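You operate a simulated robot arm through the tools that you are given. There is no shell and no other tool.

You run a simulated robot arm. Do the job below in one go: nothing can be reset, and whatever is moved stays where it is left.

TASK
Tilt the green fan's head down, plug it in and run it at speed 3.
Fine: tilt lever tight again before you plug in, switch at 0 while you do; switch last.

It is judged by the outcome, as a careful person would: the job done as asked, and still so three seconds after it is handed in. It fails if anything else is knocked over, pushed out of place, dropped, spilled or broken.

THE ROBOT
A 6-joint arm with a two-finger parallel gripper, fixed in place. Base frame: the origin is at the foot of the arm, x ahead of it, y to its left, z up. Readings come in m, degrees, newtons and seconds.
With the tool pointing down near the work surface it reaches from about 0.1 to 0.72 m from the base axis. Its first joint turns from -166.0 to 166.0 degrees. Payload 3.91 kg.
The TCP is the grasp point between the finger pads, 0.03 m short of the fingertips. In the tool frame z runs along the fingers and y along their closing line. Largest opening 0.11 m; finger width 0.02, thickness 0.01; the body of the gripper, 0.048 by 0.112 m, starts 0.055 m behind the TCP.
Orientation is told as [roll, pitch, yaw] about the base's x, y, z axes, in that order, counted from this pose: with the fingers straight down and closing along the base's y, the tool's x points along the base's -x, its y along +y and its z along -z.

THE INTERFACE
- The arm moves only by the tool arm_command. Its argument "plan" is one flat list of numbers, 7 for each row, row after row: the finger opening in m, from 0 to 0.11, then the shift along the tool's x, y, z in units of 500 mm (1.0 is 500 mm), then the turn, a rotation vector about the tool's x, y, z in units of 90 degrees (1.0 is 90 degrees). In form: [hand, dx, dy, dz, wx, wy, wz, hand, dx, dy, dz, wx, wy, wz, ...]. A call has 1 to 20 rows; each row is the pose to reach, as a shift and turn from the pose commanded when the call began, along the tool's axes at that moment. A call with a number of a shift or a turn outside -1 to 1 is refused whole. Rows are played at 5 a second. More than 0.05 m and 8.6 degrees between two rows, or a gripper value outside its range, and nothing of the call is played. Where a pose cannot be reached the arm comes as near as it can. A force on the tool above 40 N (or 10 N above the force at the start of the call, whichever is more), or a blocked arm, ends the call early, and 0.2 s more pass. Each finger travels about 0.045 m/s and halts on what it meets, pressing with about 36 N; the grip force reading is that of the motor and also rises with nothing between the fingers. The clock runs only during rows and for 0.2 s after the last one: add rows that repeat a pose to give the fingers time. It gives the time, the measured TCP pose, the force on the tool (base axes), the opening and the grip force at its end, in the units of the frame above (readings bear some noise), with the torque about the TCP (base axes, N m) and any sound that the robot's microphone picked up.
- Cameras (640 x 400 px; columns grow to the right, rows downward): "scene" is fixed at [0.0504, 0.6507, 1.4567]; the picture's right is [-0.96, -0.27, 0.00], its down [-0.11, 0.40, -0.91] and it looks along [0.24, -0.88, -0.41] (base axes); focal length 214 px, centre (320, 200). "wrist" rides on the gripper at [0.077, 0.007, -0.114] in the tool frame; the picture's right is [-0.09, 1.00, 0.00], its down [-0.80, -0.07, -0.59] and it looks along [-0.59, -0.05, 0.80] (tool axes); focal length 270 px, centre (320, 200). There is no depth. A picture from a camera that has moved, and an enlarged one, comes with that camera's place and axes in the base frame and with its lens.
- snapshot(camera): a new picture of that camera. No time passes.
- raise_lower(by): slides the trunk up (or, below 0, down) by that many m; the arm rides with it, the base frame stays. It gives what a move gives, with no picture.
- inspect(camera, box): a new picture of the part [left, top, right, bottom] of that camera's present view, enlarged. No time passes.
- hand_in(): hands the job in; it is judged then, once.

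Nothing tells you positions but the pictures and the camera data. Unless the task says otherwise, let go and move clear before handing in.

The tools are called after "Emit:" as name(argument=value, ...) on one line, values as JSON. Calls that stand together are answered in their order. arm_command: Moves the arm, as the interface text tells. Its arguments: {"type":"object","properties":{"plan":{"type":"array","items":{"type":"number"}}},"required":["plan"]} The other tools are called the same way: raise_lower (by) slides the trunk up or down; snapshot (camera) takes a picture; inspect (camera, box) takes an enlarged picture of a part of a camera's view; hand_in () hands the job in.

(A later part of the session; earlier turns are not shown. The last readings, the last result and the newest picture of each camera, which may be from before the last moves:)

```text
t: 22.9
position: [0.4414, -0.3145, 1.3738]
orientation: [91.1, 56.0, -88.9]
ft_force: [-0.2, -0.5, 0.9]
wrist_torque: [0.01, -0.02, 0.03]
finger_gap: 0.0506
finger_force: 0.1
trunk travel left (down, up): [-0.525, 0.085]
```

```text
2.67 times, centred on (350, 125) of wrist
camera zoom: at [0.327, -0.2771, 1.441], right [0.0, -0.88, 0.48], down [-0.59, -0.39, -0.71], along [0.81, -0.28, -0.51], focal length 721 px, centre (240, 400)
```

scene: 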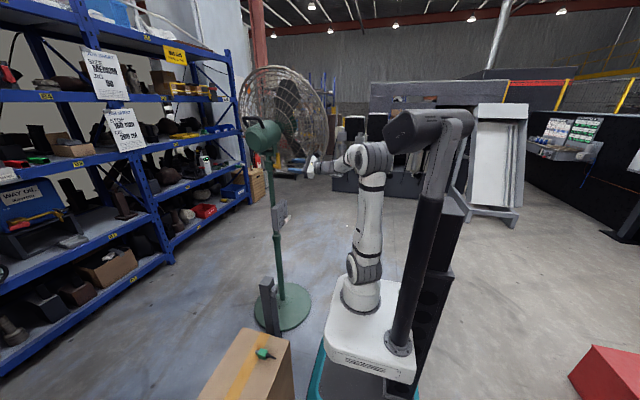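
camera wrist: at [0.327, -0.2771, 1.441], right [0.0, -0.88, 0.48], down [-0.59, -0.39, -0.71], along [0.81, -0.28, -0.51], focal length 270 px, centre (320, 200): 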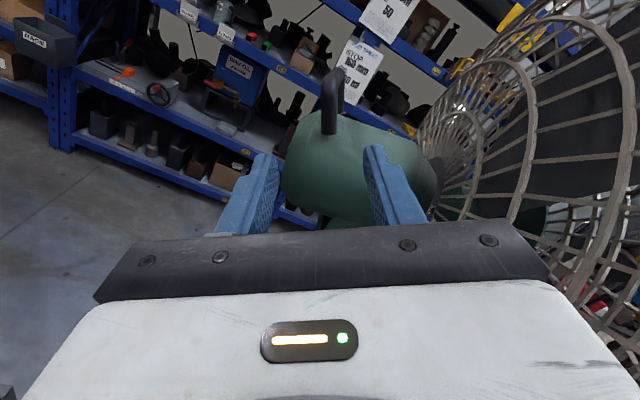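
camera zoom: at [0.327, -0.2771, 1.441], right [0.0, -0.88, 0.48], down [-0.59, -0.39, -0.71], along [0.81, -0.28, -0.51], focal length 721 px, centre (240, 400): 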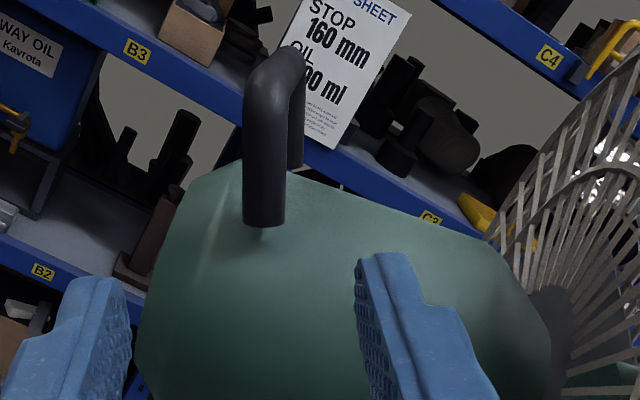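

The near leg of the handle runs from about (0.615, -0.341, 1.345) up to the corner at (0.612, -0.313, 1.395). I'll approach with the fingers pointing +x so they straddle it, then check.

Emit:
arm_command(plan=[0.055, 0.0032, 0.0058, 0.069, 0, 0, 0.0148, 0.055, 0.0064, 0.0115, 0.138, 0, 0, 0.0296, 0.055, 0.0096, 0.0173, 0.2072, 0, 0, 0.0444])

Emit:
snapshot(camera="wrist")

Emit:
inspect(camera="scene", box=[220, 80, 340, 150])

```text
t: 23.7
position: [0.5457, -0.3207, 1.3822]
orientation: [91.2, 60.2, -88.9]
ft_force: [0.1, -0.5, -0.1]
wrist_torque: [0.04, 0.02, 0.01]
finger_gap: 0.055
finger_force: 0.1
trunk travel left (down, up): [-0.525, 0.085]
```

```text
taken
camera wrist: at [0.4312, -0.2878, 1.4508], right [0.0, -0.91, 0.42], down [-0.59, -0.34, -0.74], along [0.81, -0.25, -0.53], focal length 270 px, centre (320, 200)
```

wrist: 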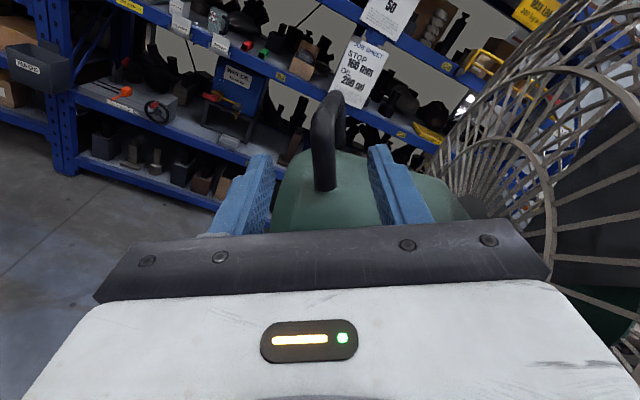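

```text
5.33 times, centred on (280, 115) of scene
camera zoom: at [0.0504, 0.6507, 1.4567], right [-0.96, -0.27, 0.0], down [-0.11, 0.4, -0.91], along [0.24, -0.88, -0.41], focal length 1144 px, centre (533, 653)
```

zoom: 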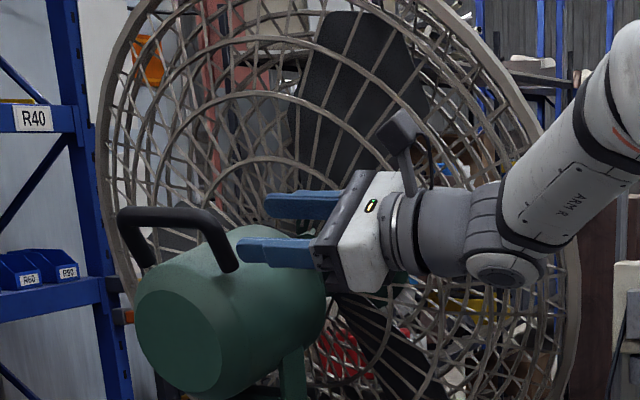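

Emit:
arm_command(plan=[0.055, 0, 0, 0.044, 0, 0, 0, 0.055, 0, 0, 0.088, 0, 0, 0, 0.055, 0, 0, 0.132, 0, 0, 0, 0.055, 0, 0, 0.132, 0, 0, 0])

Emit:
snapshot(camera="wrist")

Emit:
inspect(camera="scene", box=[220, 80, 340, 150])

```text
t: 24.7
position: [0.6113, -0.3188, 1.3849]
orientation: [91.3, 60.0, -88.7]
ft_force: [0.5, 0.8, 0.0]
wrist_torque: [0.03, 0.04, -0.04]
finger_gap: 0.0548
finger_force: 0.0
trunk travel left (down, up): [-0.525, 0.085]
```

```text
taken
camera wrist: at [0.4969, -0.286, 1.4537], right [0.0, -0.91, 0.42], down [-0.59, -0.34, -0.74], along [0.81, -0.25, -0.53], focal length 270 px, centre (320, 200)
```

wrist: 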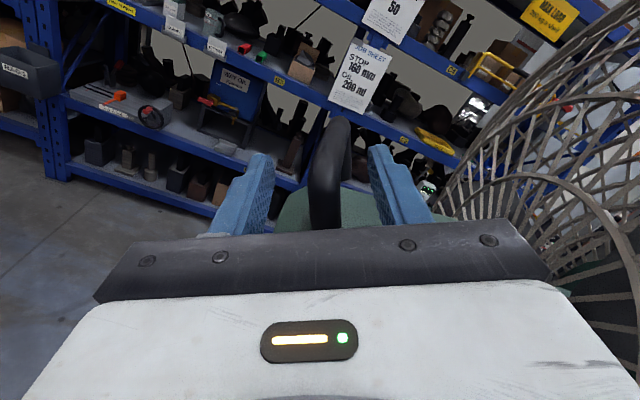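

```text
5.33 times, centred on (280, 115) of scene
camera zoom: at [0.0504, 0.6507, 1.4567], right [-0.96, -0.27, 0.0], down [-0.11, 0.4, -0.91], along [0.24, -0.88, -0.41], focal length 1144 px, centre (533, 653)
```

zoom: 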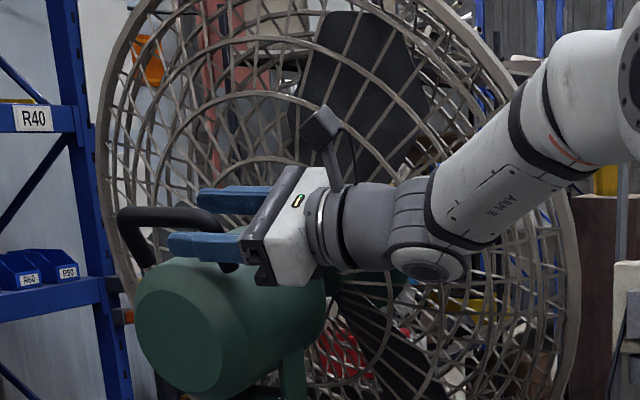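

The handle leg is between the fingers with no contact. I'll narrow the fingers to a loose straddle and push the head towards tilt-down, turning about the estimated pivot.

Emit:
arm_command(plan=[0.03, 0, 0, 0, 0, 0, 0, 0.03, 0, 0, 0, 0, 0, 0, 0.03, 0.0011, 0.0118, 0, 0, 0, 0.0222, 0.03, 0.002, 0.0234, 0, 0, 0, 0.0444, 0.03, 0.0023, 0.0352, 0, 0, 0, 0.0667, 0.03, 0.0023, 0.047, 0, 0, 0, 0.0889, 0.03, 0.0018, 0.0588, 0, 0, 0, 0.1111, 0.03, 0.001, 0.0705, 0, 0, 0, 0.1333])

Emit:
snapshot(camera="wrist")

Emit:
inspect(camera="scene", box=[220, 80, 340, 150])

```text
t: 26.5
position: [0.6103, -0.3505, 1.4044]
orientation: [92.0, 72.2, -88.0]
ft_force: [1.0, -0.6, 1.1]
wrist_torque: [0.02, -0.02, 0.01]
finger_gap: 0.031
finger_force: 0.7
trunk travel left (down, up): [-0.525, 0.085]
```

```text
taken
camera wrist: at [0.4962, -0.332, 1.478], right [0.0, -0.98, 0.22], down [-0.59, -0.18, -0.79], along [0.81, -0.13, -0.57], focal length 270 px, centre (320, 200)
```

wrist: 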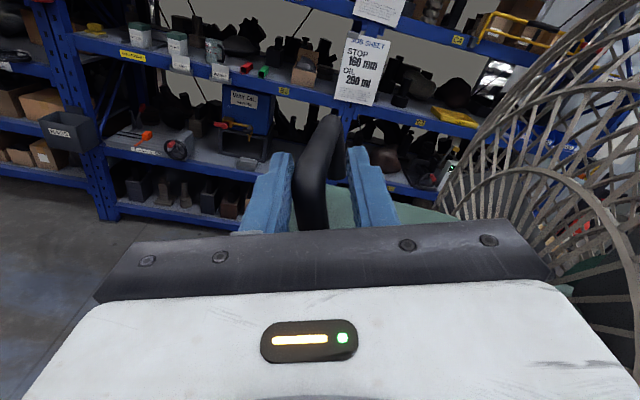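

```text
5.33 times, centred on (280, 115) of scene
camera zoom: at [0.0504, 0.6507, 1.4567], right [-0.96, -0.27, 0.0], down [-0.11, 0.4, -0.91], along [0.24, -0.88, -0.41], focal length 1144 px, centre (533, 653)
```

zoom: 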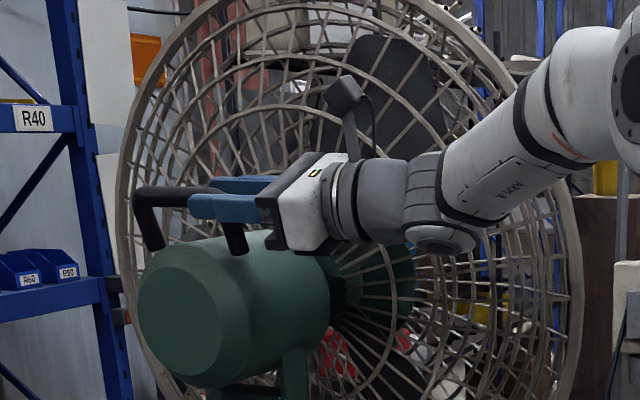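

The head is tilting and stays where I leave it. Continuing.

Emit:
arm_command(plan=[0.03, 0.0001, 0.0176, 0, 0, 0, 0.0333, 0.03, -0.0007, 0.0352, 0, 0, 0, 0.0667, 0.03, -0.0024, 0.0529, 0, 0, 0, 0.1, 0.03, -0.005, 0.0705, 0, 0, 0, 0.1333, 0.03, -0.0086, 0.088, 0, 0, 0, 0.1667, 0.03, -0.013, 0.1054, 0, 0, 0, 0.2, 0.03, -0.0184, 0.1226, 0, 0, 0, 0.2333, 0.03, -0.0247, 0.1396, 0, 0, 0, 0.2667])

Emit:
snapshot(camera="wrist")

Emit:
snapshot(camera="scene")

Emit:
inspect(camera="scene", box=[220, 80, 340, 180])

```text
t: 28.3
position: [0.6111, -0.4191, 1.4129]
orientation: [-96.0, 84.0, 84.2]
ft_force: [-1.7, 5.2, -1.6]
wrist_torque: [0.03, 0.01, -0.01]
finger_gap: 0.0326
finger_force: 2.4
trunk travel left (down, up): [-0.525, 0.085]
```

```text
taken
camera wrist: at [0.4958, -0.4337, 1.4872], right [0.0, -0.98, -0.19], down [-0.59, 0.15, -0.8], along [0.81, 0.12, -0.57], focal length 270 px, centre (320, 200)
```

wrist: 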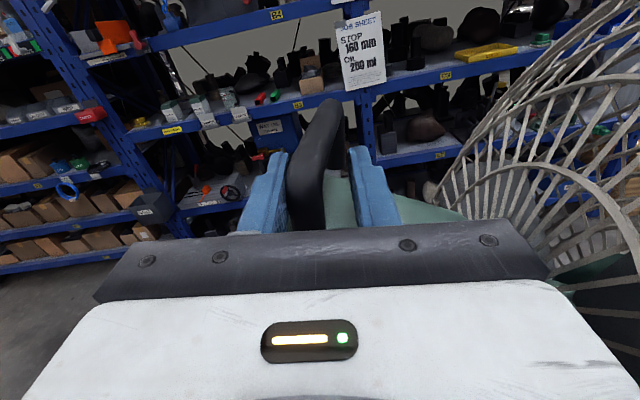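

```text
taken
```

scene: 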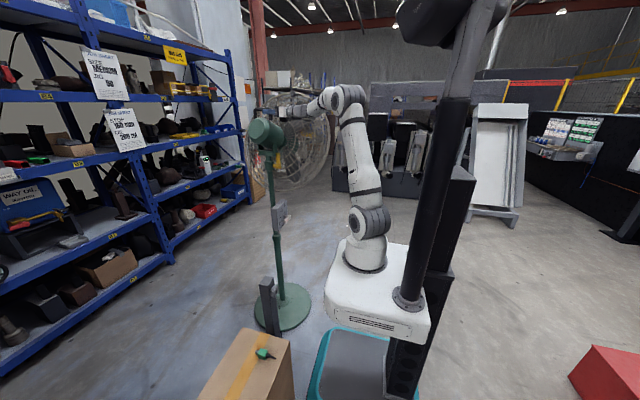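

```text
4.00 times, centred on (280, 130) of scene
camera zoom: at [0.0504, 0.6507, 1.4567], right [-0.96, -0.27, 0.0], down [-0.11, 0.4, -0.91], along [0.24, -0.88, -0.41], focal length 858 px, centre (480, 480)
```

zoom: 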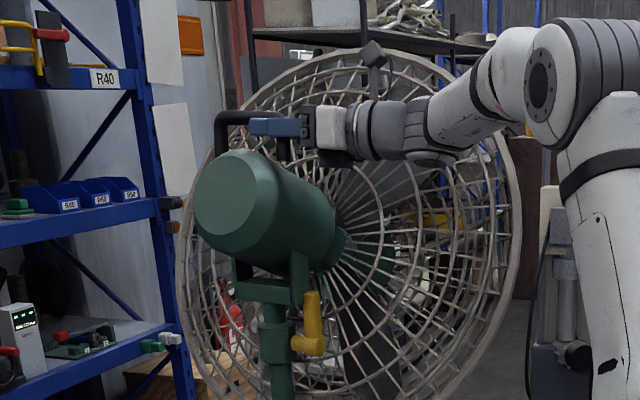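

Emit:
arm_command(plan=[0.03, 0.0001, 0.0117, 0, 0, 0, 0.0222, 0.03, 0.0, 0.0234, 0, 0, 0, 0.0444])

Emit:
inspect(camera="scene", box=[220, 80, 340, 180])

```text
t: 28.9
position: [0.6134, -0.4248, 1.4142]
orientation: [-93.4, 80.1, 87.0]
ft_force: [-2.9, 27.1, -4.9]
wrist_torque: [-0.29, -0.05, -0.16]
finger_gap: 0.0425
finger_force: 12.6
trunk travel left (down, up): [-0.525, 0.085]
```

```text
4.00 times, centred on (280, 130) of scene
camera zoom: at [0.0504, 0.6507, 1.4567], right [-0.96, -0.27, 0.0], down [-0.11, 0.4, -0.91], along [0.24, -0.88, -0.41], focal length 858 px, centre (480, 480)
```

zoom: 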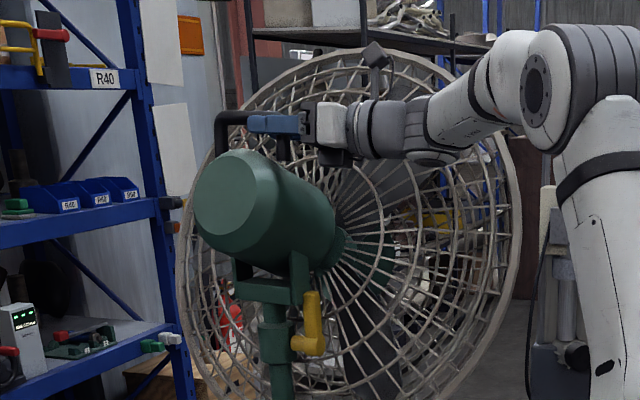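

The head has reached its lower stop: force rose to 27 N and it moved no further. I'll ease off, open the fingers around the handle and back out along -x.

Emit:
arm_command(plan=[0.055, 0, -0.012, 0, 0, 0, 0, 0.055, 0, -0.024, 0, 0, 0, 0, 0.055, 0, -0.024, 0, 0, 0, 0, 0.055, 0, -0.024, 0, 0, 0, 0])

Emit:
snapshot(camera="wrist")

Emit:
inspect(camera="scene", box=[220, 80, 340, 180])

```text
t: 29.9
position: [0.6118, -0.4186, 1.4144]
orientation: [-93.6, 79.9, 86.5]
ft_force: [-0.3, 0.1, 0.1]
wrist_torque: [-0.01, 0.03, 0.03]
finger_gap: 0.0549
finger_force: 0.0
trunk travel left (down, up): [-0.525, 0.085]
```

```text
taken
camera wrist: at [0.4969, -0.4389, 1.487], right [0.01, -0.97, -0.26], down [-0.59, 0.21, -0.78], along [0.81, 0.16, -0.56], focal length 270 px, centre (320, 200)
```

wrist: 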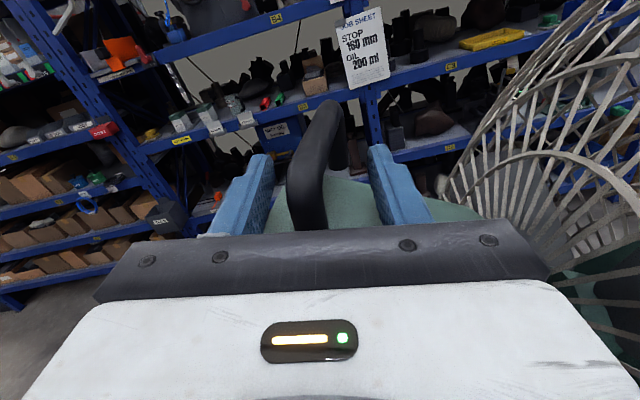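

```text
4.00 times, centred on (280, 130) of scene
camera zoom: at [0.0504, 0.6507, 1.4567], right [-0.96, -0.27, 0.0], down [-0.11, 0.4, -0.91], along [0.24, -0.88, -0.41], focal length 858 px, centre (480, 480)
```

zoom: 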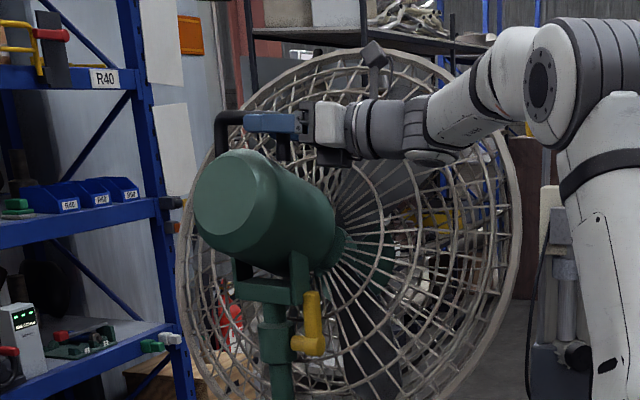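

Emit:
arm_command(plan=[0.055, 0, 0, -0.06, 0, 0, 0, 0.055, 0, 0, -0.12, 0, 0, 0, 0.055, 0, 0, -0.18, 0, 0, 0, 0.055, 0, 0, -0.24, 0, 0, 0, 0.055, -0.0125, -0.072, -0.28, 0, 0, -0.03, 0.055, -0.025, -0.145, -0.3, 0, 0, -0.06, 0.055, -0.0375, -0.217, -0.3, 0, 0, -0.11])

Emit:
snapshot(camera="wrist")

Emit:
snapshot(camera="scene")

```text
t: 31.5
position: [0.4621, -0.3104, 1.415]
orientation: [-169.8, 89.4, 10.4]
ft_force: [-0.7, -0.2, 0.3]
wrist_torque: [-0.03, 0.06, -0.02]
finger_gap: 0.0549
finger_force: 0.1
trunk travel left (down, up): [-0.525, 0.085]
```

```text
taken
camera wrist: at [0.3474, -0.3176, 1.4893], right [0.0, -1.0, -0.09], down [-0.59, 0.07, -0.81], along [0.81, 0.06, -0.58], focal length 270 px, centre (320, 200)
```

wrist: 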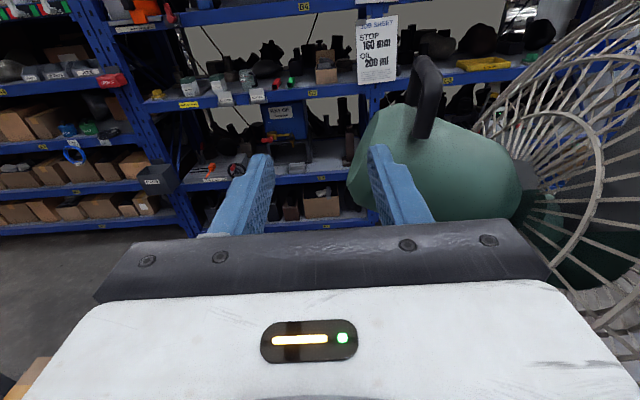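

```text
taken
```

scene: 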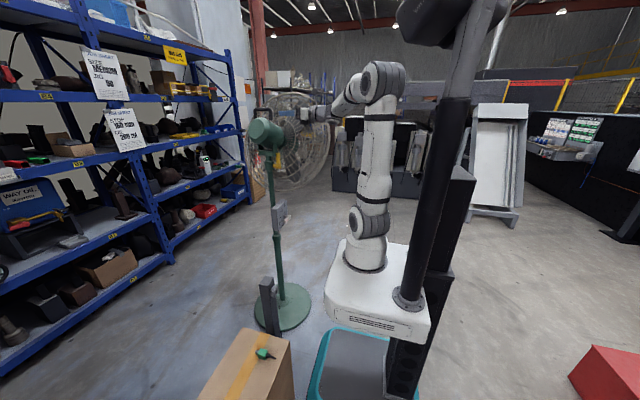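

Emit:
raise_lower(by=-0.24)

Emit:
snapshot(camera="wrist")

Emit:
inspect(camera="scene", box=[220, 90, 340, 190])

```text
t: 34.0
position: [0.4618, -0.3115, 1.1734]
orientation: [-161.5, 89.3, 18.8]
ft_force: [-0.4, 1.0, 0.1]
wrist_torque: [-0.02, 0.01, -0.02]
finger_gap: 0.0548
finger_force: 0.1
trunk travel left (down, up): [-0.285, 0.325]
```

```text
taken
camera wrist: at [0.348, -0.3189, 1.249], right [0.0, -1.0, -0.09], down [-0.59, 0.07, -0.81], along [0.81, 0.06, -0.58], focal length 270 px, centre (320, 200)
```

wrist: 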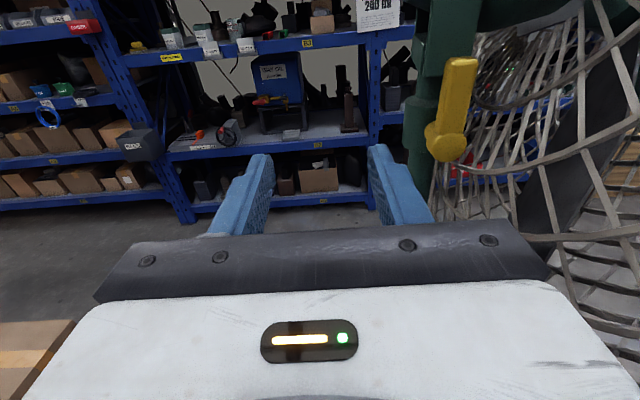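

```text
4.00 times, centred on (280, 140) of scene
camera zoom: at [0.0504, 0.6507, 1.4567], right [-0.96, -0.27, 0.0], down [-0.11, 0.4, -0.91], along [0.24, -0.88, -0.41], focal length 858 px, centre (480, 440)
```

zoom: 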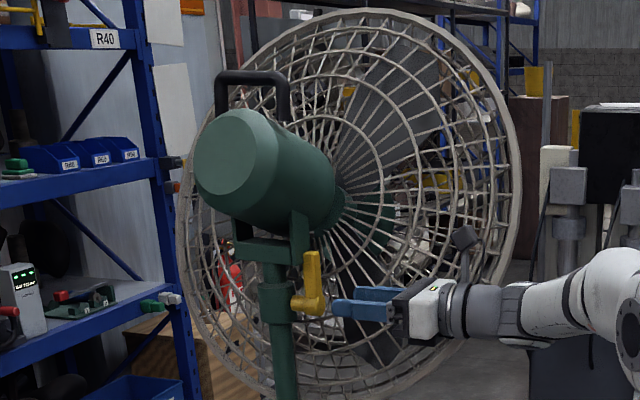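

Emit:
arm_command(plan=[0.05, 0.002, 0.073, 0, 0, 0, 0, 0.05, 0.004, 0.146, 0, 0, 0, 0, 0.05, 0.006, 0.219, 0, 0, 0, 0, 0.05, 0.006, 0.219, 0.04, 0, 0, 0])

Emit:
snapshot(camera="wrist")

Emit:
inspect(camera="scene", box=[220, 90, 340, 190])

```text
t: 35.0
position: [0.4835, -0.4208, 1.176]
orientation: [-163.2, 89.4, 17.1]
ft_force: [-1.1, 4.7, 2.2]
wrist_torque: [0.04, 0.13, -0.33]
finger_gap: 0.0502
finger_force: 0.0
trunk travel left (down, up): [-0.285, 0.325]
```

```text
taken
camera wrist: at [0.3685, -0.4289, 1.2499], right [0.0, -1.0, -0.09], down [-0.59, 0.07, -0.81], along [0.81, 0.06, -0.58], focal length 270 px, centre (320, 200)
```

wrist: 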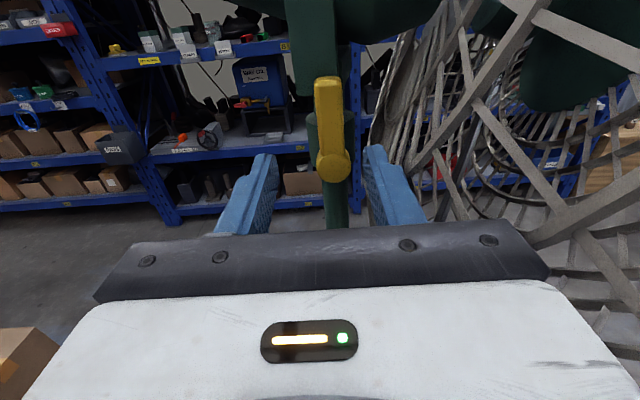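

```text
4.00 times, centred on (280, 140) of scene
camera zoom: at [0.0504, 0.6507, 1.4567], right [-0.96, -0.27, 0.0], down [-0.11, 0.4, -0.91], along [0.24, -0.88, -0.41], focal length 858 px, centre (480, 440)
```

zoom: 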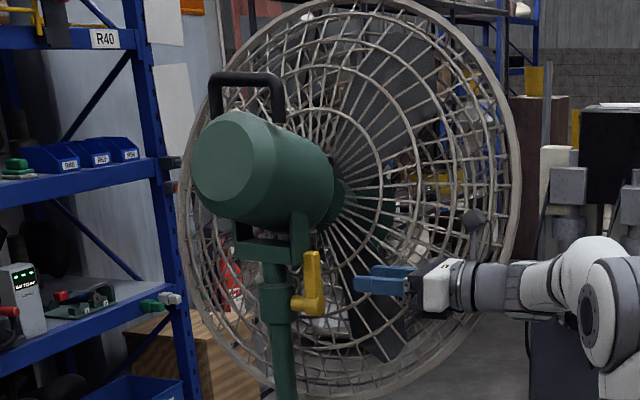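

There is a 4.7 N side force and the head shifted slightly, so the gripper is touching the cage. I'm backing off to +y straight away.

Emit:
arm_command(plan=[0.05, 0, -0.04, -0.02, 0, 0, 0, 0.05, 0, -0.08, -0.04, 0, 0, 0, 0.05, 0, -0.12, -0.04, 0, 0, 0])

Emit:
snapshot(camera="wrist")

Emit:
inspect(camera="scene", box=[220, 90, 340, 190])

Emit:
snapshot(camera="scene")

```text
t: 35.8
position: [0.4621, -0.3625, 1.1754]
orientation: [-158.7, 89.3, 21.5]
ft_force: [-0.3, 0.8, -0.7]
wrist_torque: [0.0, 0.02, 0.02]
finger_gap: 0.05
finger_force: 0.1
trunk travel left (down, up): [-0.285, 0.325]
```

```text
taken
camera wrist: at [0.347, -0.3686, 1.2504], right [0.0, -1.0, -0.09], down [-0.59, 0.07, -0.81], along [0.81, 0.06, -0.58], focal length 270 px, centre (320, 200)
```

wrist: 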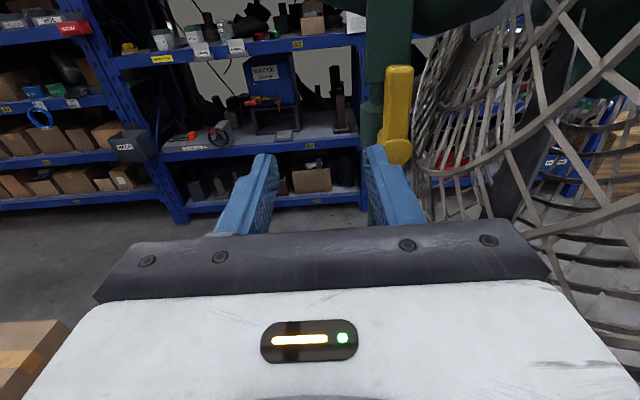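

```text
4.00 times, centred on (280, 140) of scene
camera zoom: at [0.0504, 0.6507, 1.4567], right [-0.96, -0.27, 0.0], down [-0.11, 0.4, -0.91], along [0.24, -0.88, -0.41], focal length 858 px, centre (480, 440)
```

zoom: 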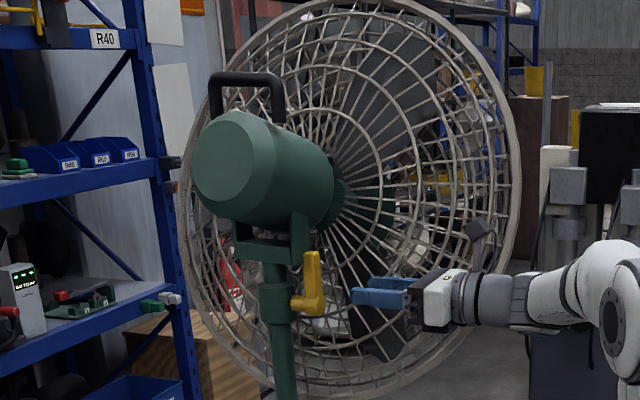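

```text
taken
```

scene: 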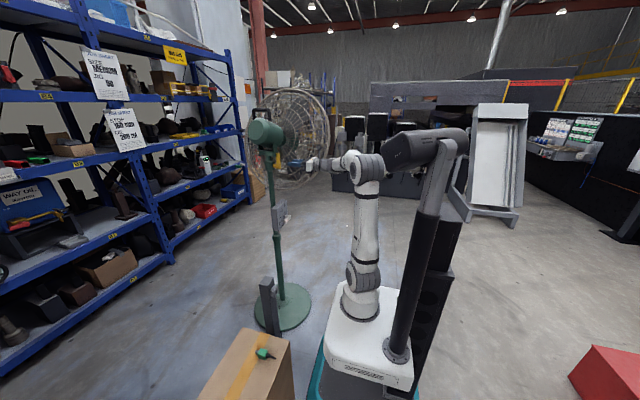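

Emit:
inspect(camera="wrist", box=[340, 40, 640, 240])

Emit:
inspect(camera="scene", box=[280, 130, 350, 180])

```text
2.00 times, centred on (490, 140) of wrist
camera zoom: at [0.347, -0.3686, 1.2504], right [0.0, -1.0, -0.09], down [-0.59, 0.07, -0.81], along [0.81, 0.06, -0.58], focal length 541 px, centre (-20, 320)
```

zoom: 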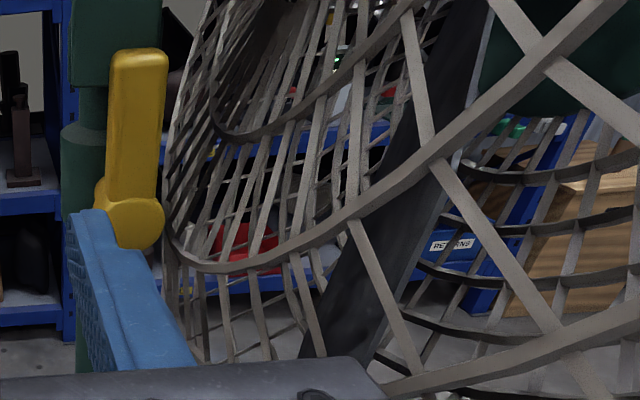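

```text
8.00 times, centred on (315, 155) of scene
camera zoom: at [0.0504, 0.6507, 1.4567], right [-0.96, -0.27, 0.0], down [-0.11, 0.4, -0.91], along [0.24, -0.88, -0.41], focal length 1716 px, centre (360, 560)
```

zoom: 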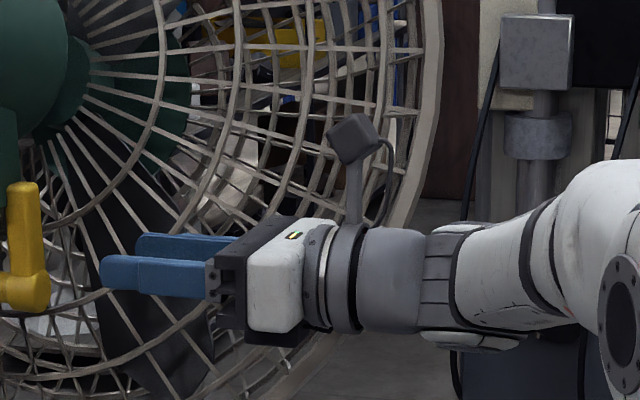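

The cage is yawed about 20° towards -x, so its rear guard comes close at low x. The head eased up only slightly and is still clearly down. I'll yaw the tool by -30° to keep the body off the cage, and go to a pre-approach point beside the lever.

Emit:
arm_command(plan=[0.05, -0.0012, 0.0035, 0.0155, -0.0833, 0, 0, 0.046, -0.0024, 0.007, 0.031, -0.1667, 0, 0, 0.044, -0.0036, 0.0105, 0.0465, -0.25, 0, 0, 0.042, -0.0048, 0.014, 0.062, -0.3333, 0, 0])

Emit:
snapshot(camera="wrist")

Emit:
inspect(camera="scene", box=[250, 100, 370, 190])

```text
t: 36.8
position: [0.4925, -0.3682, 1.1735]
orientation: [-127.0, 89.4, 23.1]
ft_force: [0.5, 0.3, -0.3]
wrist_torque: [0.03, 0.02, 0.06]
finger_gap: 0.0419
finger_force: 0.1
trunk travel left (down, up): [-0.285, 0.325]
```

```text
taken
camera wrist: at [0.3903, -0.3165, 1.2491], right [-0.5, -0.86, -0.1], down [-0.47, 0.36, -0.8], along [0.73, -0.35, -0.59], focal length 270 px, centre (320, 200)
```

wrist: 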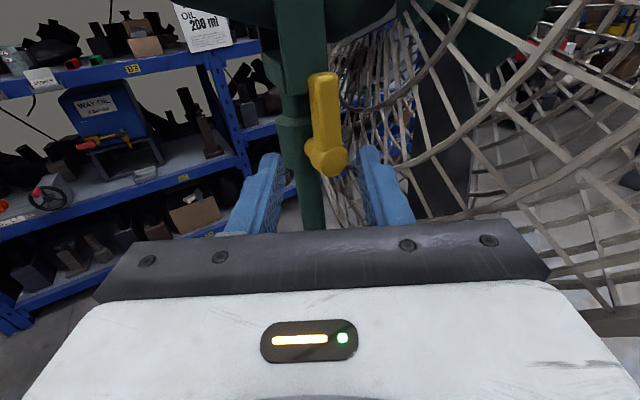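

```text
4.44 times, centred on (310, 145) of scene
camera zoom: at [0.0504, 0.6507, 1.4567], right [-0.96, -0.27, 0.0], down [-0.11, 0.4, -0.91], along [0.24, -0.88, -0.41], focal length 953 px, centre (364, 444)
```

zoom: 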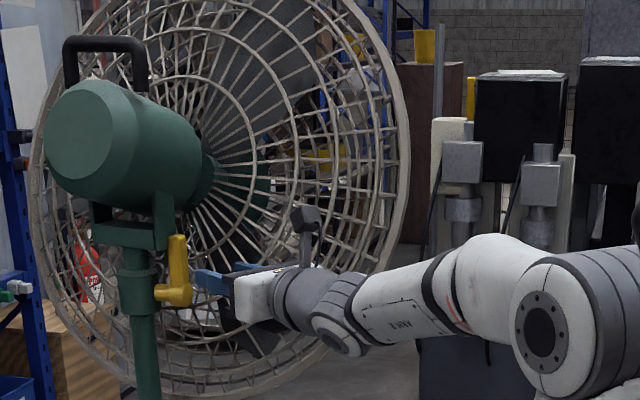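

Emit:
arm_command(plan=[0.042, 0, 0, 0.06, 0, 0, 0, 0.042, 0, 0, 0.12, 0, 0, 0])

Emit:
snapshot(camera="wrist")

Emit:
inspect(camera="scene", box=[250, 100, 370, 190])

```text
t: 37.4
position: [0.5456, -0.3975, 1.1729]
orientation: [-127.7, 89.3, 22.4]
ft_force: [-0.2, 0.2, 0.0]
wrist_torque: [0.01, 0.01, -0.02]
finger_gap: 0.0419
finger_force: 0.1
trunk travel left (down, up): [-0.285, 0.325]
```

```text
taken
camera wrist: at [0.443, -0.3463, 1.2488], right [-0.5, -0.86, -0.1], down [-0.47, 0.36, -0.8], along [0.73, -0.35, -0.59], focal length 270 px, centre (320, 200)
```

wrist: 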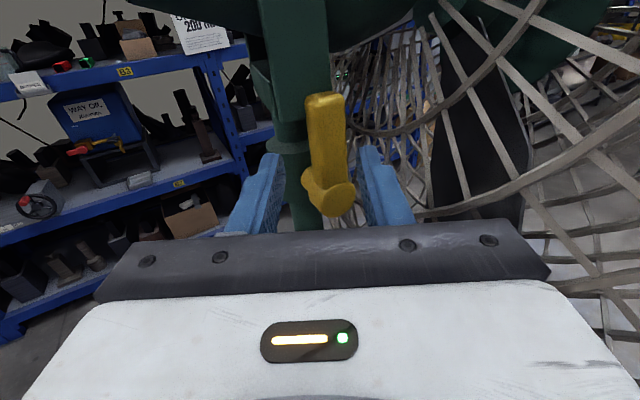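

```text
4.44 times, centred on (310, 145) of scene
camera zoom: at [0.0504, 0.6507, 1.4567], right [-0.96, -0.27, 0.0], down [-0.11, 0.4, -0.91], along [0.24, -0.88, -0.41], focal length 953 px, centre (364, 444)
```

zoom: 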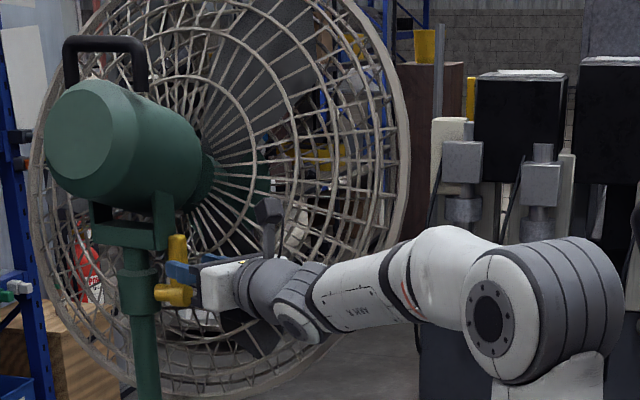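

Emit:
arm_command(plan=[0.042, 0, 0, 0.028, 0, 0, 0, 0.042, 0, 0, 0.056, 0, 0, 0])

Emit:
snapshot(camera="wrist")

Emit:
inspect(camera="scene", box=[250, 100, 370, 190])

```text
t: 38.0
position: [0.5704, -0.4117, 1.1761]
orientation: [-131.3, 89.3, 19.0]
ft_force: [-0.5, 0.0, 0.2]
wrist_torque: [0.03, -0.01, -0.01]
finger_gap: 0.042
finger_force: 0.0
trunk travel left (down, up): [-0.285, 0.325]
```

```text
taken
camera wrist: at [0.4677, -0.3616, 1.2511], right [-0.49, -0.86, -0.1], down [-0.47, 0.36, -0.8], along [0.73, -0.35, -0.59], focal length 270 px, centre (320, 200)
```

wrist: 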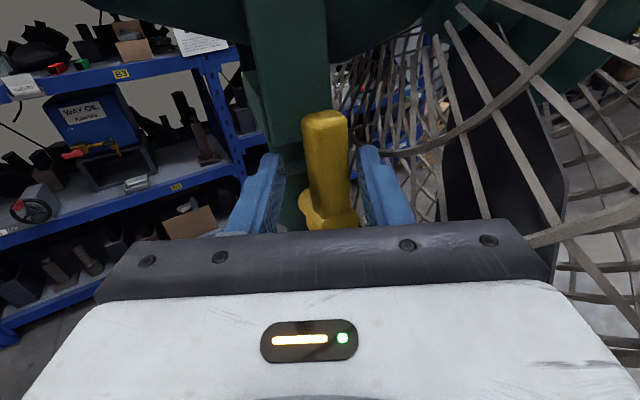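

```text
4.44 times, centred on (310, 145) of scene
camera zoom: at [0.0504, 0.6507, 1.4567], right [-0.96, -0.27, 0.0], down [-0.11, 0.4, -0.91], along [0.24, -0.88, -0.41], focal length 953 px, centre (364, 444)
```

zoom: 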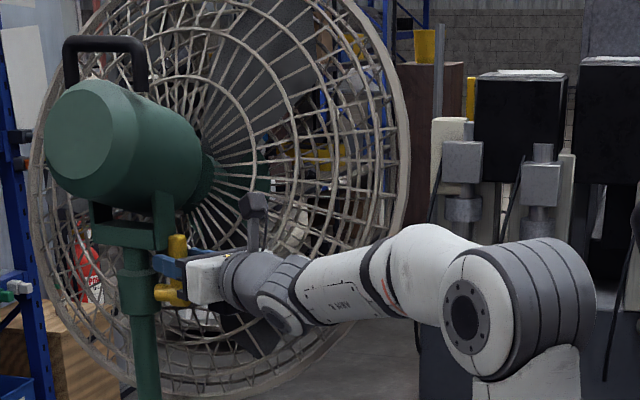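

Emit:
arm_command(plan=[0.042, -0.0019, -0.0067, -0.0038, 0, 0.0278, -0.0481, 0.042, -0.0045, -0.0131, -0.0076, 0, 0.0556, -0.0962, 0.042, -0.0077, -0.0194, -0.0112, 0, 0.0833, -0.1443, 0.042, -0.0115, -0.0254, -0.0147, 0, 0.1111, -0.1925, 0.042, -0.0159, -0.0311, -0.018, 0, 0.1389, -0.2406, 0.042, -0.0209, -0.0364, -0.021, 0, 0.1667, -0.2887, 0.042, -0.0264, -0.0414, -0.0239, 0, 0.1944, -0.3368, 0.042, -0.0324, -0.0459, -0.0265, 0, 0.2222, -0.3849])

Emit:
snapshot(camera="wrist")

Emit:
inspect(camera="scene", box=[250, 100, 370, 190])

```text
t: 39.8
position: [0.5691, -0.3864, 1.1599]
orientation: [121.0, 50.1, -89.1]
ft_force: [-0.4, -0.6, 0.3]
wrist_torque: [0.06, -0.06, -0.04]
finger_gap: 0.0426
finger_force: 0.1
trunk travel left (down, up): [-0.285, 0.325]
```

```text
taken
camera wrist: at [0.4664, -0.2971, 1.1838], right [-0.5, -0.72, 0.48], down [-0.47, -0.24, -0.85], along [0.73, -0.65, -0.22], focal length 270 px, centre (320, 200)
```

wrist: 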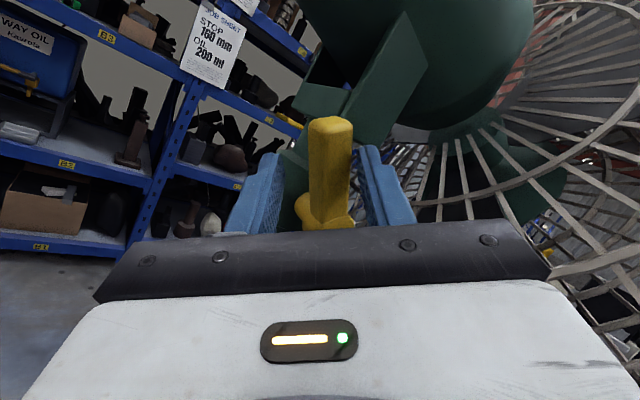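

```text
4.44 times, centred on (310, 145) of scene
camera zoom: at [0.0504, 0.6507, 1.4567], right [-0.96, -0.27, 0.0], down [-0.11, 0.4, -0.91], along [0.24, -0.88, -0.41], focal length 953 px, centre (364, 444)
```

zoom: 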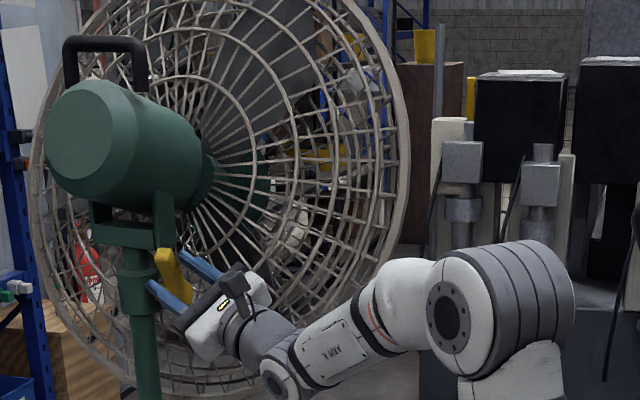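

The lever follows cleanly and the fan hasn't moved. I'll continue the same motion towards tight.

Emit:
arm_command(plan=[0.042, -0.0019, -0.0067, -0.0038, 0, 0.0278, -0.0481, 0.042, -0.0045, -0.0131, -0.0076, 0, 0.0556, -0.0962, 0.042, -0.0077, -0.0194, -0.0112, 0, 0.0833, -0.1443, 0.042, -0.0115, -0.0254, -0.0147, 0, 0.1111, -0.1925, 0.042, -0.0159, -0.0311, -0.018, 0, 0.1389, -0.2406, 0.042, -0.0209, -0.0364, -0.021, 0, 0.1667, -0.2887])

Emit:
snapshot(camera="wrist")

Emit:
inspect(camera="scene", box=[250, 100, 370, 190])

```text
t: 41.2
position: [0.5703, -0.3768, 1.1378]
orientation: [120.5, 20.2, -89.7]
ft_force: [1.9, 0.1, -2.0]
wrist_torque: [-0.06, 0.1, -0.02]
finger_gap: 0.0434
finger_force: 1.1
trunk travel left (down, up): [-0.285, 0.325]
```

```text
taken
camera wrist: at [0.4687, -0.2859, 1.1137], right [-0.51, -0.38, 0.77], down [-0.47, -0.63, -0.62], along [0.72, -0.68, 0.14], focal length 270 px, centre (320, 200)
```

wrist: 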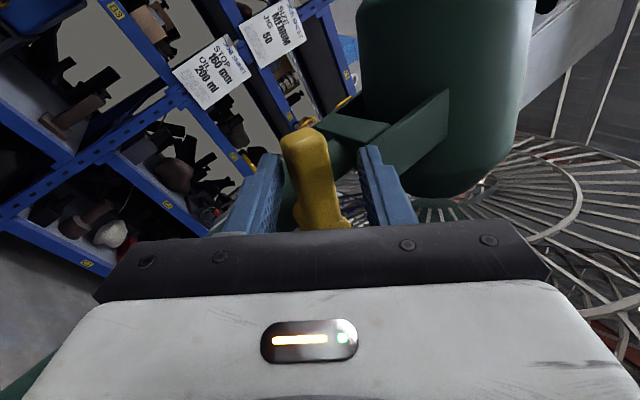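

```text
4.44 times, centred on (310, 145) of scene
camera zoom: at [0.0504, 0.6507, 1.4567], right [-0.96, -0.27, 0.0], down [-0.11, 0.4, -0.91], along [0.24, -0.88, -0.41], focal length 953 px, centre (364, 444)
```

zoom: 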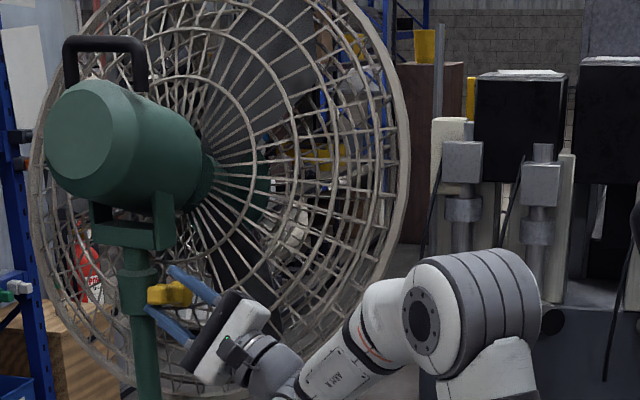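

Emit:
arm_command(plan=[0.042, -0.0019, -0.0067, -0.0038, 0, 0.0278, -0.0481, 0.042, -0.0045, -0.0131, -0.0076, 0, 0.0556, -0.0962, 0.042, -0.0077, -0.0194, -0.0112, 0, 0.0833, -0.1443])

Emit:
snapshot(camera="wrist")

Emit:
inspect(camera="scene", box=[230, 120, 330, 185])

```text
t: 42.0
position: [0.5702, -0.3773, 1.1252]
orientation: [120.6, 5.1, -89.8]
ft_force: [0.3, -1.6, -0.6]
wrist_torque: [0.01, 0.02, -0.05]
finger_gap: 0.0428
finger_force: 1.1
trunk travel left (down, up): [-0.285, 0.325]
```

```text
taken
camera wrist: at [0.4685, -0.2948, 1.0803], right [-0.51, -0.17, 0.85], down [-0.47, -0.77, -0.43], along [0.72, -0.62, 0.31], focal length 270 px, centre (320, 200)
```

wrist: 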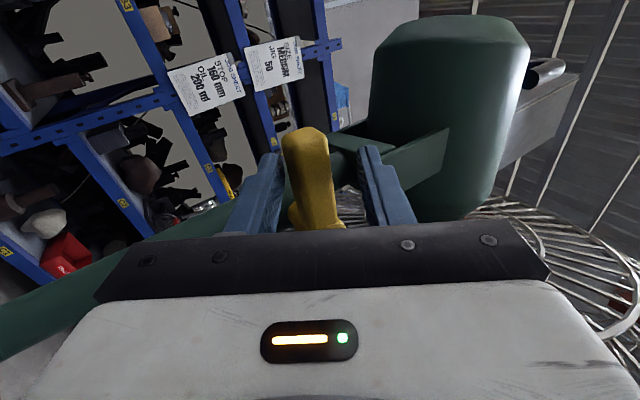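

```text
6.15 times, centred on (280, 152) of scene
camera zoom: at [0.0504, 0.6507, 1.4567], right [-0.96, -0.27, 0.0], down [-0.11, 0.4, -0.91], along [0.24, -0.88, -0.41], focal length 1320 px, centre (566, 492)
```

zoom: 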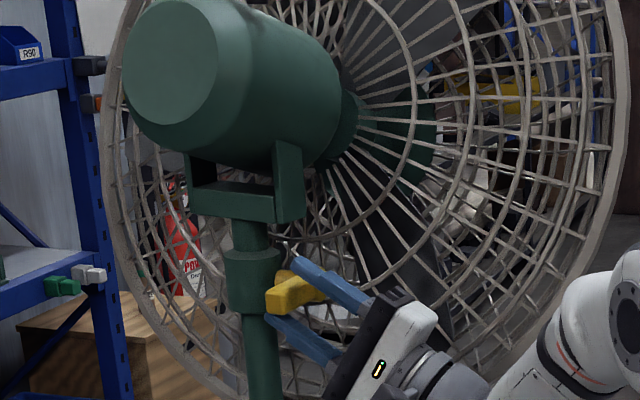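

Emit:
arm_command(plan=[0.042, -0.001, -0.0033, -0.0019, 0, 0.0139, -0.0241, 0.042, -0.0019, -0.0067, -0.0038, 0, 0.0278, -0.0481, 0.042, -0.0032, -0.0099, -0.0057, 0, 0.0417, -0.0722, 0.042, -0.0045, -0.0131, -0.0076, 0, 0.0556, -0.0962])

Emit:
snapshot(camera="wrist")

Emit:
inspect(camera="scene", box=[230, 120, 330, 185])

```text
t: 43.0
position: [0.571, -0.3764, 1.1194]
orientation: [120.6, -4.7, -89.9]
ft_force: [0.1, -0.8, -0.9]
wrist_torque: [-0.05, -0.03, -0.01]
finger_gap: 0.0417
finger_force: 0.1
trunk travel left (down, up): [-0.285, 0.325]
```

```text
taken
camera wrist: at [0.4694, -0.3049, 1.0591], right [-0.51, -0.02, 0.86], down [-0.47, -0.83, -0.29], along [0.72, -0.56, 0.41], focal length 270 px, centre (320, 200)
```

wrist: 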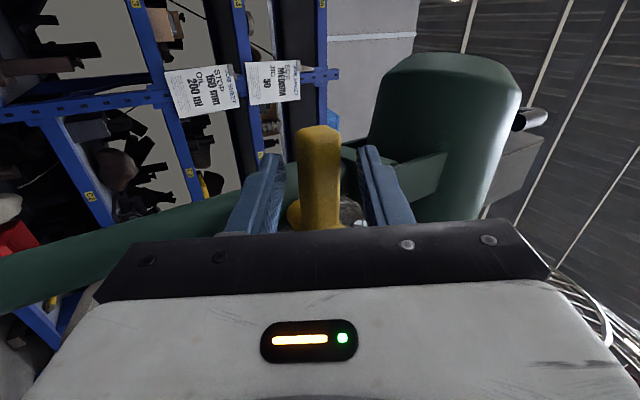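

```text
6.15 times, centred on (280, 152) of scene
camera zoom: at [0.0504, 0.6507, 1.4567], right [-0.96, -0.27, 0.0], down [-0.11, 0.4, -0.91], along [0.24, -0.88, -0.41], focal length 1320 px, centre (566, 492)
```

zoom: 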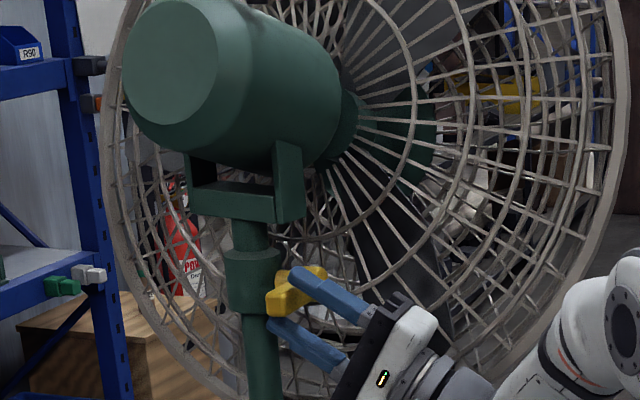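

Emit:
arm_command(plan=[0.042, -0.001, -0.0033, -0.0019, 0, 0.0139, -0.0241, 0.042, -0.0019, -0.0067, -0.0038, 0, 0.0278, -0.0481, 0.042, -0.0032, -0.0099, -0.0057, 0, 0.0417, -0.0722, 0.042, -0.0045, -0.0131, -0.0076, 0, 0.0556, -0.0962])

Emit:
snapshot(camera="wrist")

Emit:
inspect(camera="scene", box=[230, 120, 330, 185])

```text
t: 44.0
position: [0.5707, -0.3814, 1.1119]
orientation: [120.7, -14.8, -90.1]
ft_force: [-0.8, -1.0, 5.6]
wrist_torque: [0.13, -0.11, 0.01]
finger_gap: 0.0444
finger_force: 2.4
trunk travel left (down, up): [-0.285, 0.325]
```

```text
taken
camera wrist: at [0.4693, -0.3189, 1.0403], right [-0.51, 0.14, 0.85], down [-0.48, -0.87, -0.15], along [0.72, -0.48, 0.51], focal length 270 px, centre (320, 200)
```

wrist: 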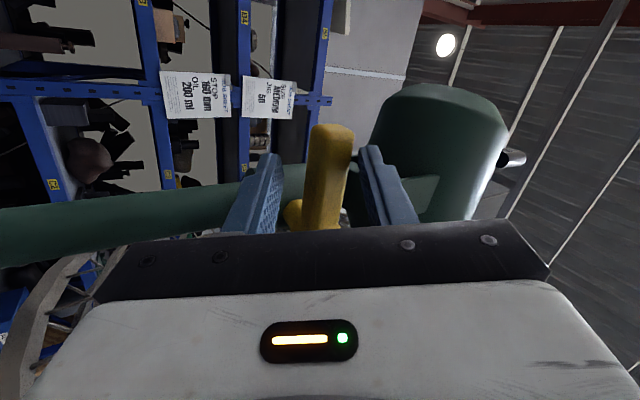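

```text
6.15 times, centred on (280, 152) of scene
camera zoom: at [0.0504, 0.6507, 1.4567], right [-0.96, -0.27, 0.0], down [-0.11, 0.4, -0.91], along [0.24, -0.88, -0.41], focal length 1320 px, centre (566, 492)
```

zoom: 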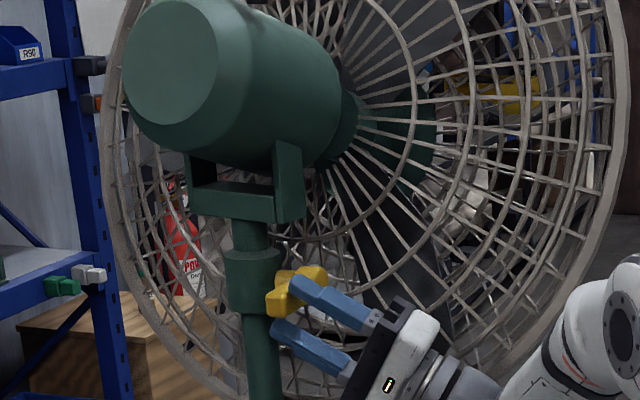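

Emit:
arm_command(plan=[0.03, -0.001, -0.0033, -0.0019, 0, 0.0139, -0.0241, 0.03, -0.0019, -0.0067, -0.0038, 0, 0.0278, -0.0481, 0.03, -0.0032, -0.0099, -0.0057, 0, 0.0417, -0.0722])

Emit:
inspect(camera="scene", box=[230, 120, 330, 185])

Emit:
snapshot(camera="wrist")

```text
t: 44.8
position: [0.567, -0.3824, 1.1049]
orientation: [120.8, -22.2, -90.2]
ft_force: [-27.8, 3.6, 4.7]
wrist_torque: [0.35, -0.87, 0.45]
finger_gap: 0.0392
finger_force: 9.4
trunk travel left (down, up): [-0.285, 0.325]
```

```text
6.15 times, centred on (280, 152) of scene
camera zoom: at [0.0504, 0.6507, 1.4567], right [-0.96, -0.27, 0.0], down [-0.11, 0.4, -0.91], along [0.24, -0.88, -0.41], focal length 1320 px, centre (566, 492)
```

zoom: 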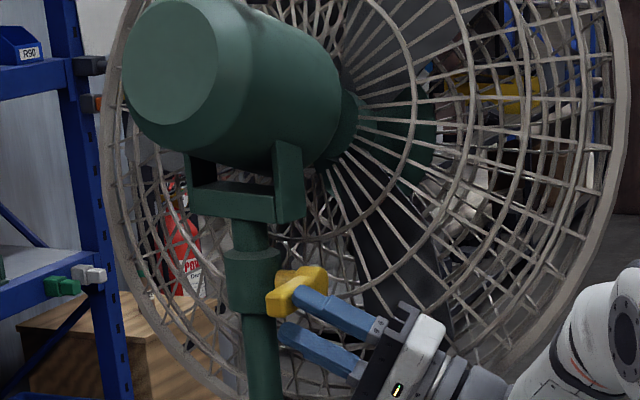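

```text
taken
camera wrist: at [0.4652, -0.3308, 1.0269], right [-0.51, 0.24, 0.82], down [-0.48, -0.88, -0.03], along [0.72, -0.41, 0.56], focal length 270 px, centre (320, 200)
```

wrist: 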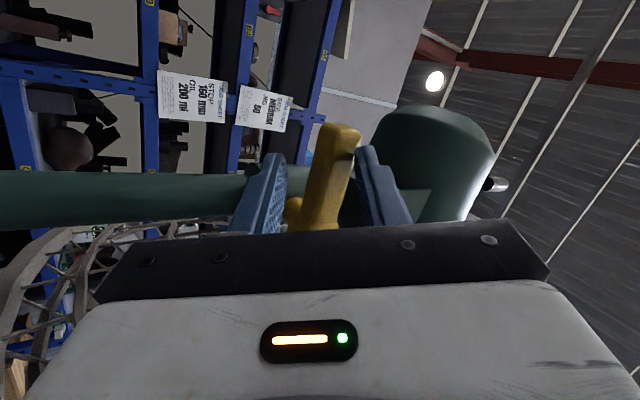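

The lever is back at its original level position. A fingertip now presses on the collar (28 N along x), so I'll ease back, withdraw, and do the final tightening with a straight tool.

Emit:
arm_command(plan=[0.045, 0.0008, 0.0051, -0.015, 0, -0.0208, 0.0361, 0.05, 0.0016, 0.0102, -0.03, 0, -0.0417, 0.0722, 0.05, 0.0016, 0.0102, -0.08, 0, -0.0417, 0.0722, 0.05, 0.0016, 0.0102, -0.14, 0, -0.0417, 0.0722, 0.05, 0.0016, 0.0102, -0.2, 0, -0.0417, 0.0722])

Emit:
snapshot(camera="wrist")

Emit:
inspect(camera="scene", box=[230, 120, 330, 185])

```text
t: 46.0
position: [0.4806, -0.4018, 1.062]
orientation: [120.7, -14.9, -90.0]
ft_force: [-1.0, -0.1, -0.2]
wrist_torque: [0.03, -0.02, 0.0]
finger_gap: 0.0504
finger_force: 0.1
trunk travel left (down, up): [-0.285, 0.325]
```

```text
taken
camera wrist: at [0.3799, -0.3403, 0.9899], right [-0.51, 0.13, 0.85], down [-0.48, -0.87, -0.15], along [0.72, -0.48, 0.5], focal length 270 px, centre (320, 200)
```

wrist: 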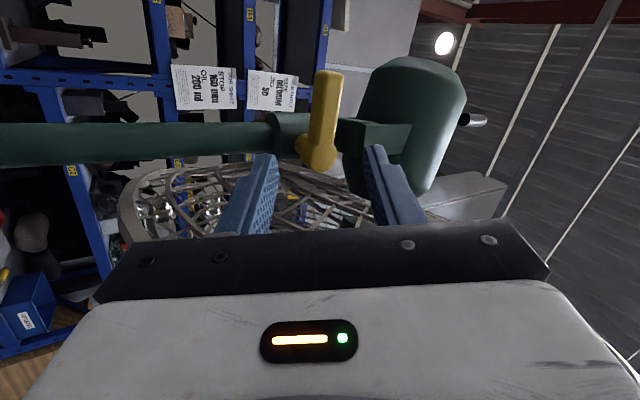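

```text
6.15 times, centred on (280, 152) of scene
camera zoom: at [0.0504, 0.6507, 1.4567], right [-0.96, -0.27, 0.0], down [-0.11, 0.4, -0.91], along [0.24, -0.88, -0.41], focal length 1320 px, centre (566, 492)
```

zoom: 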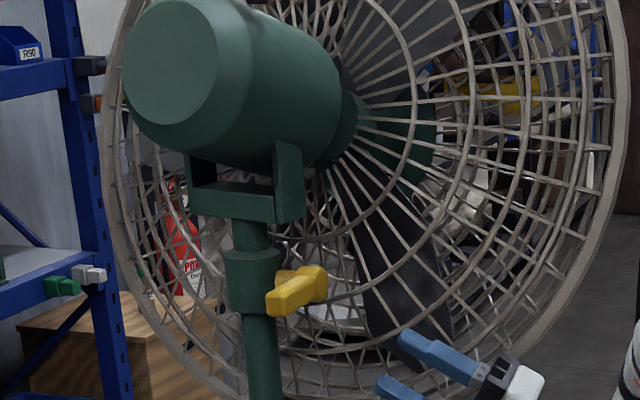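

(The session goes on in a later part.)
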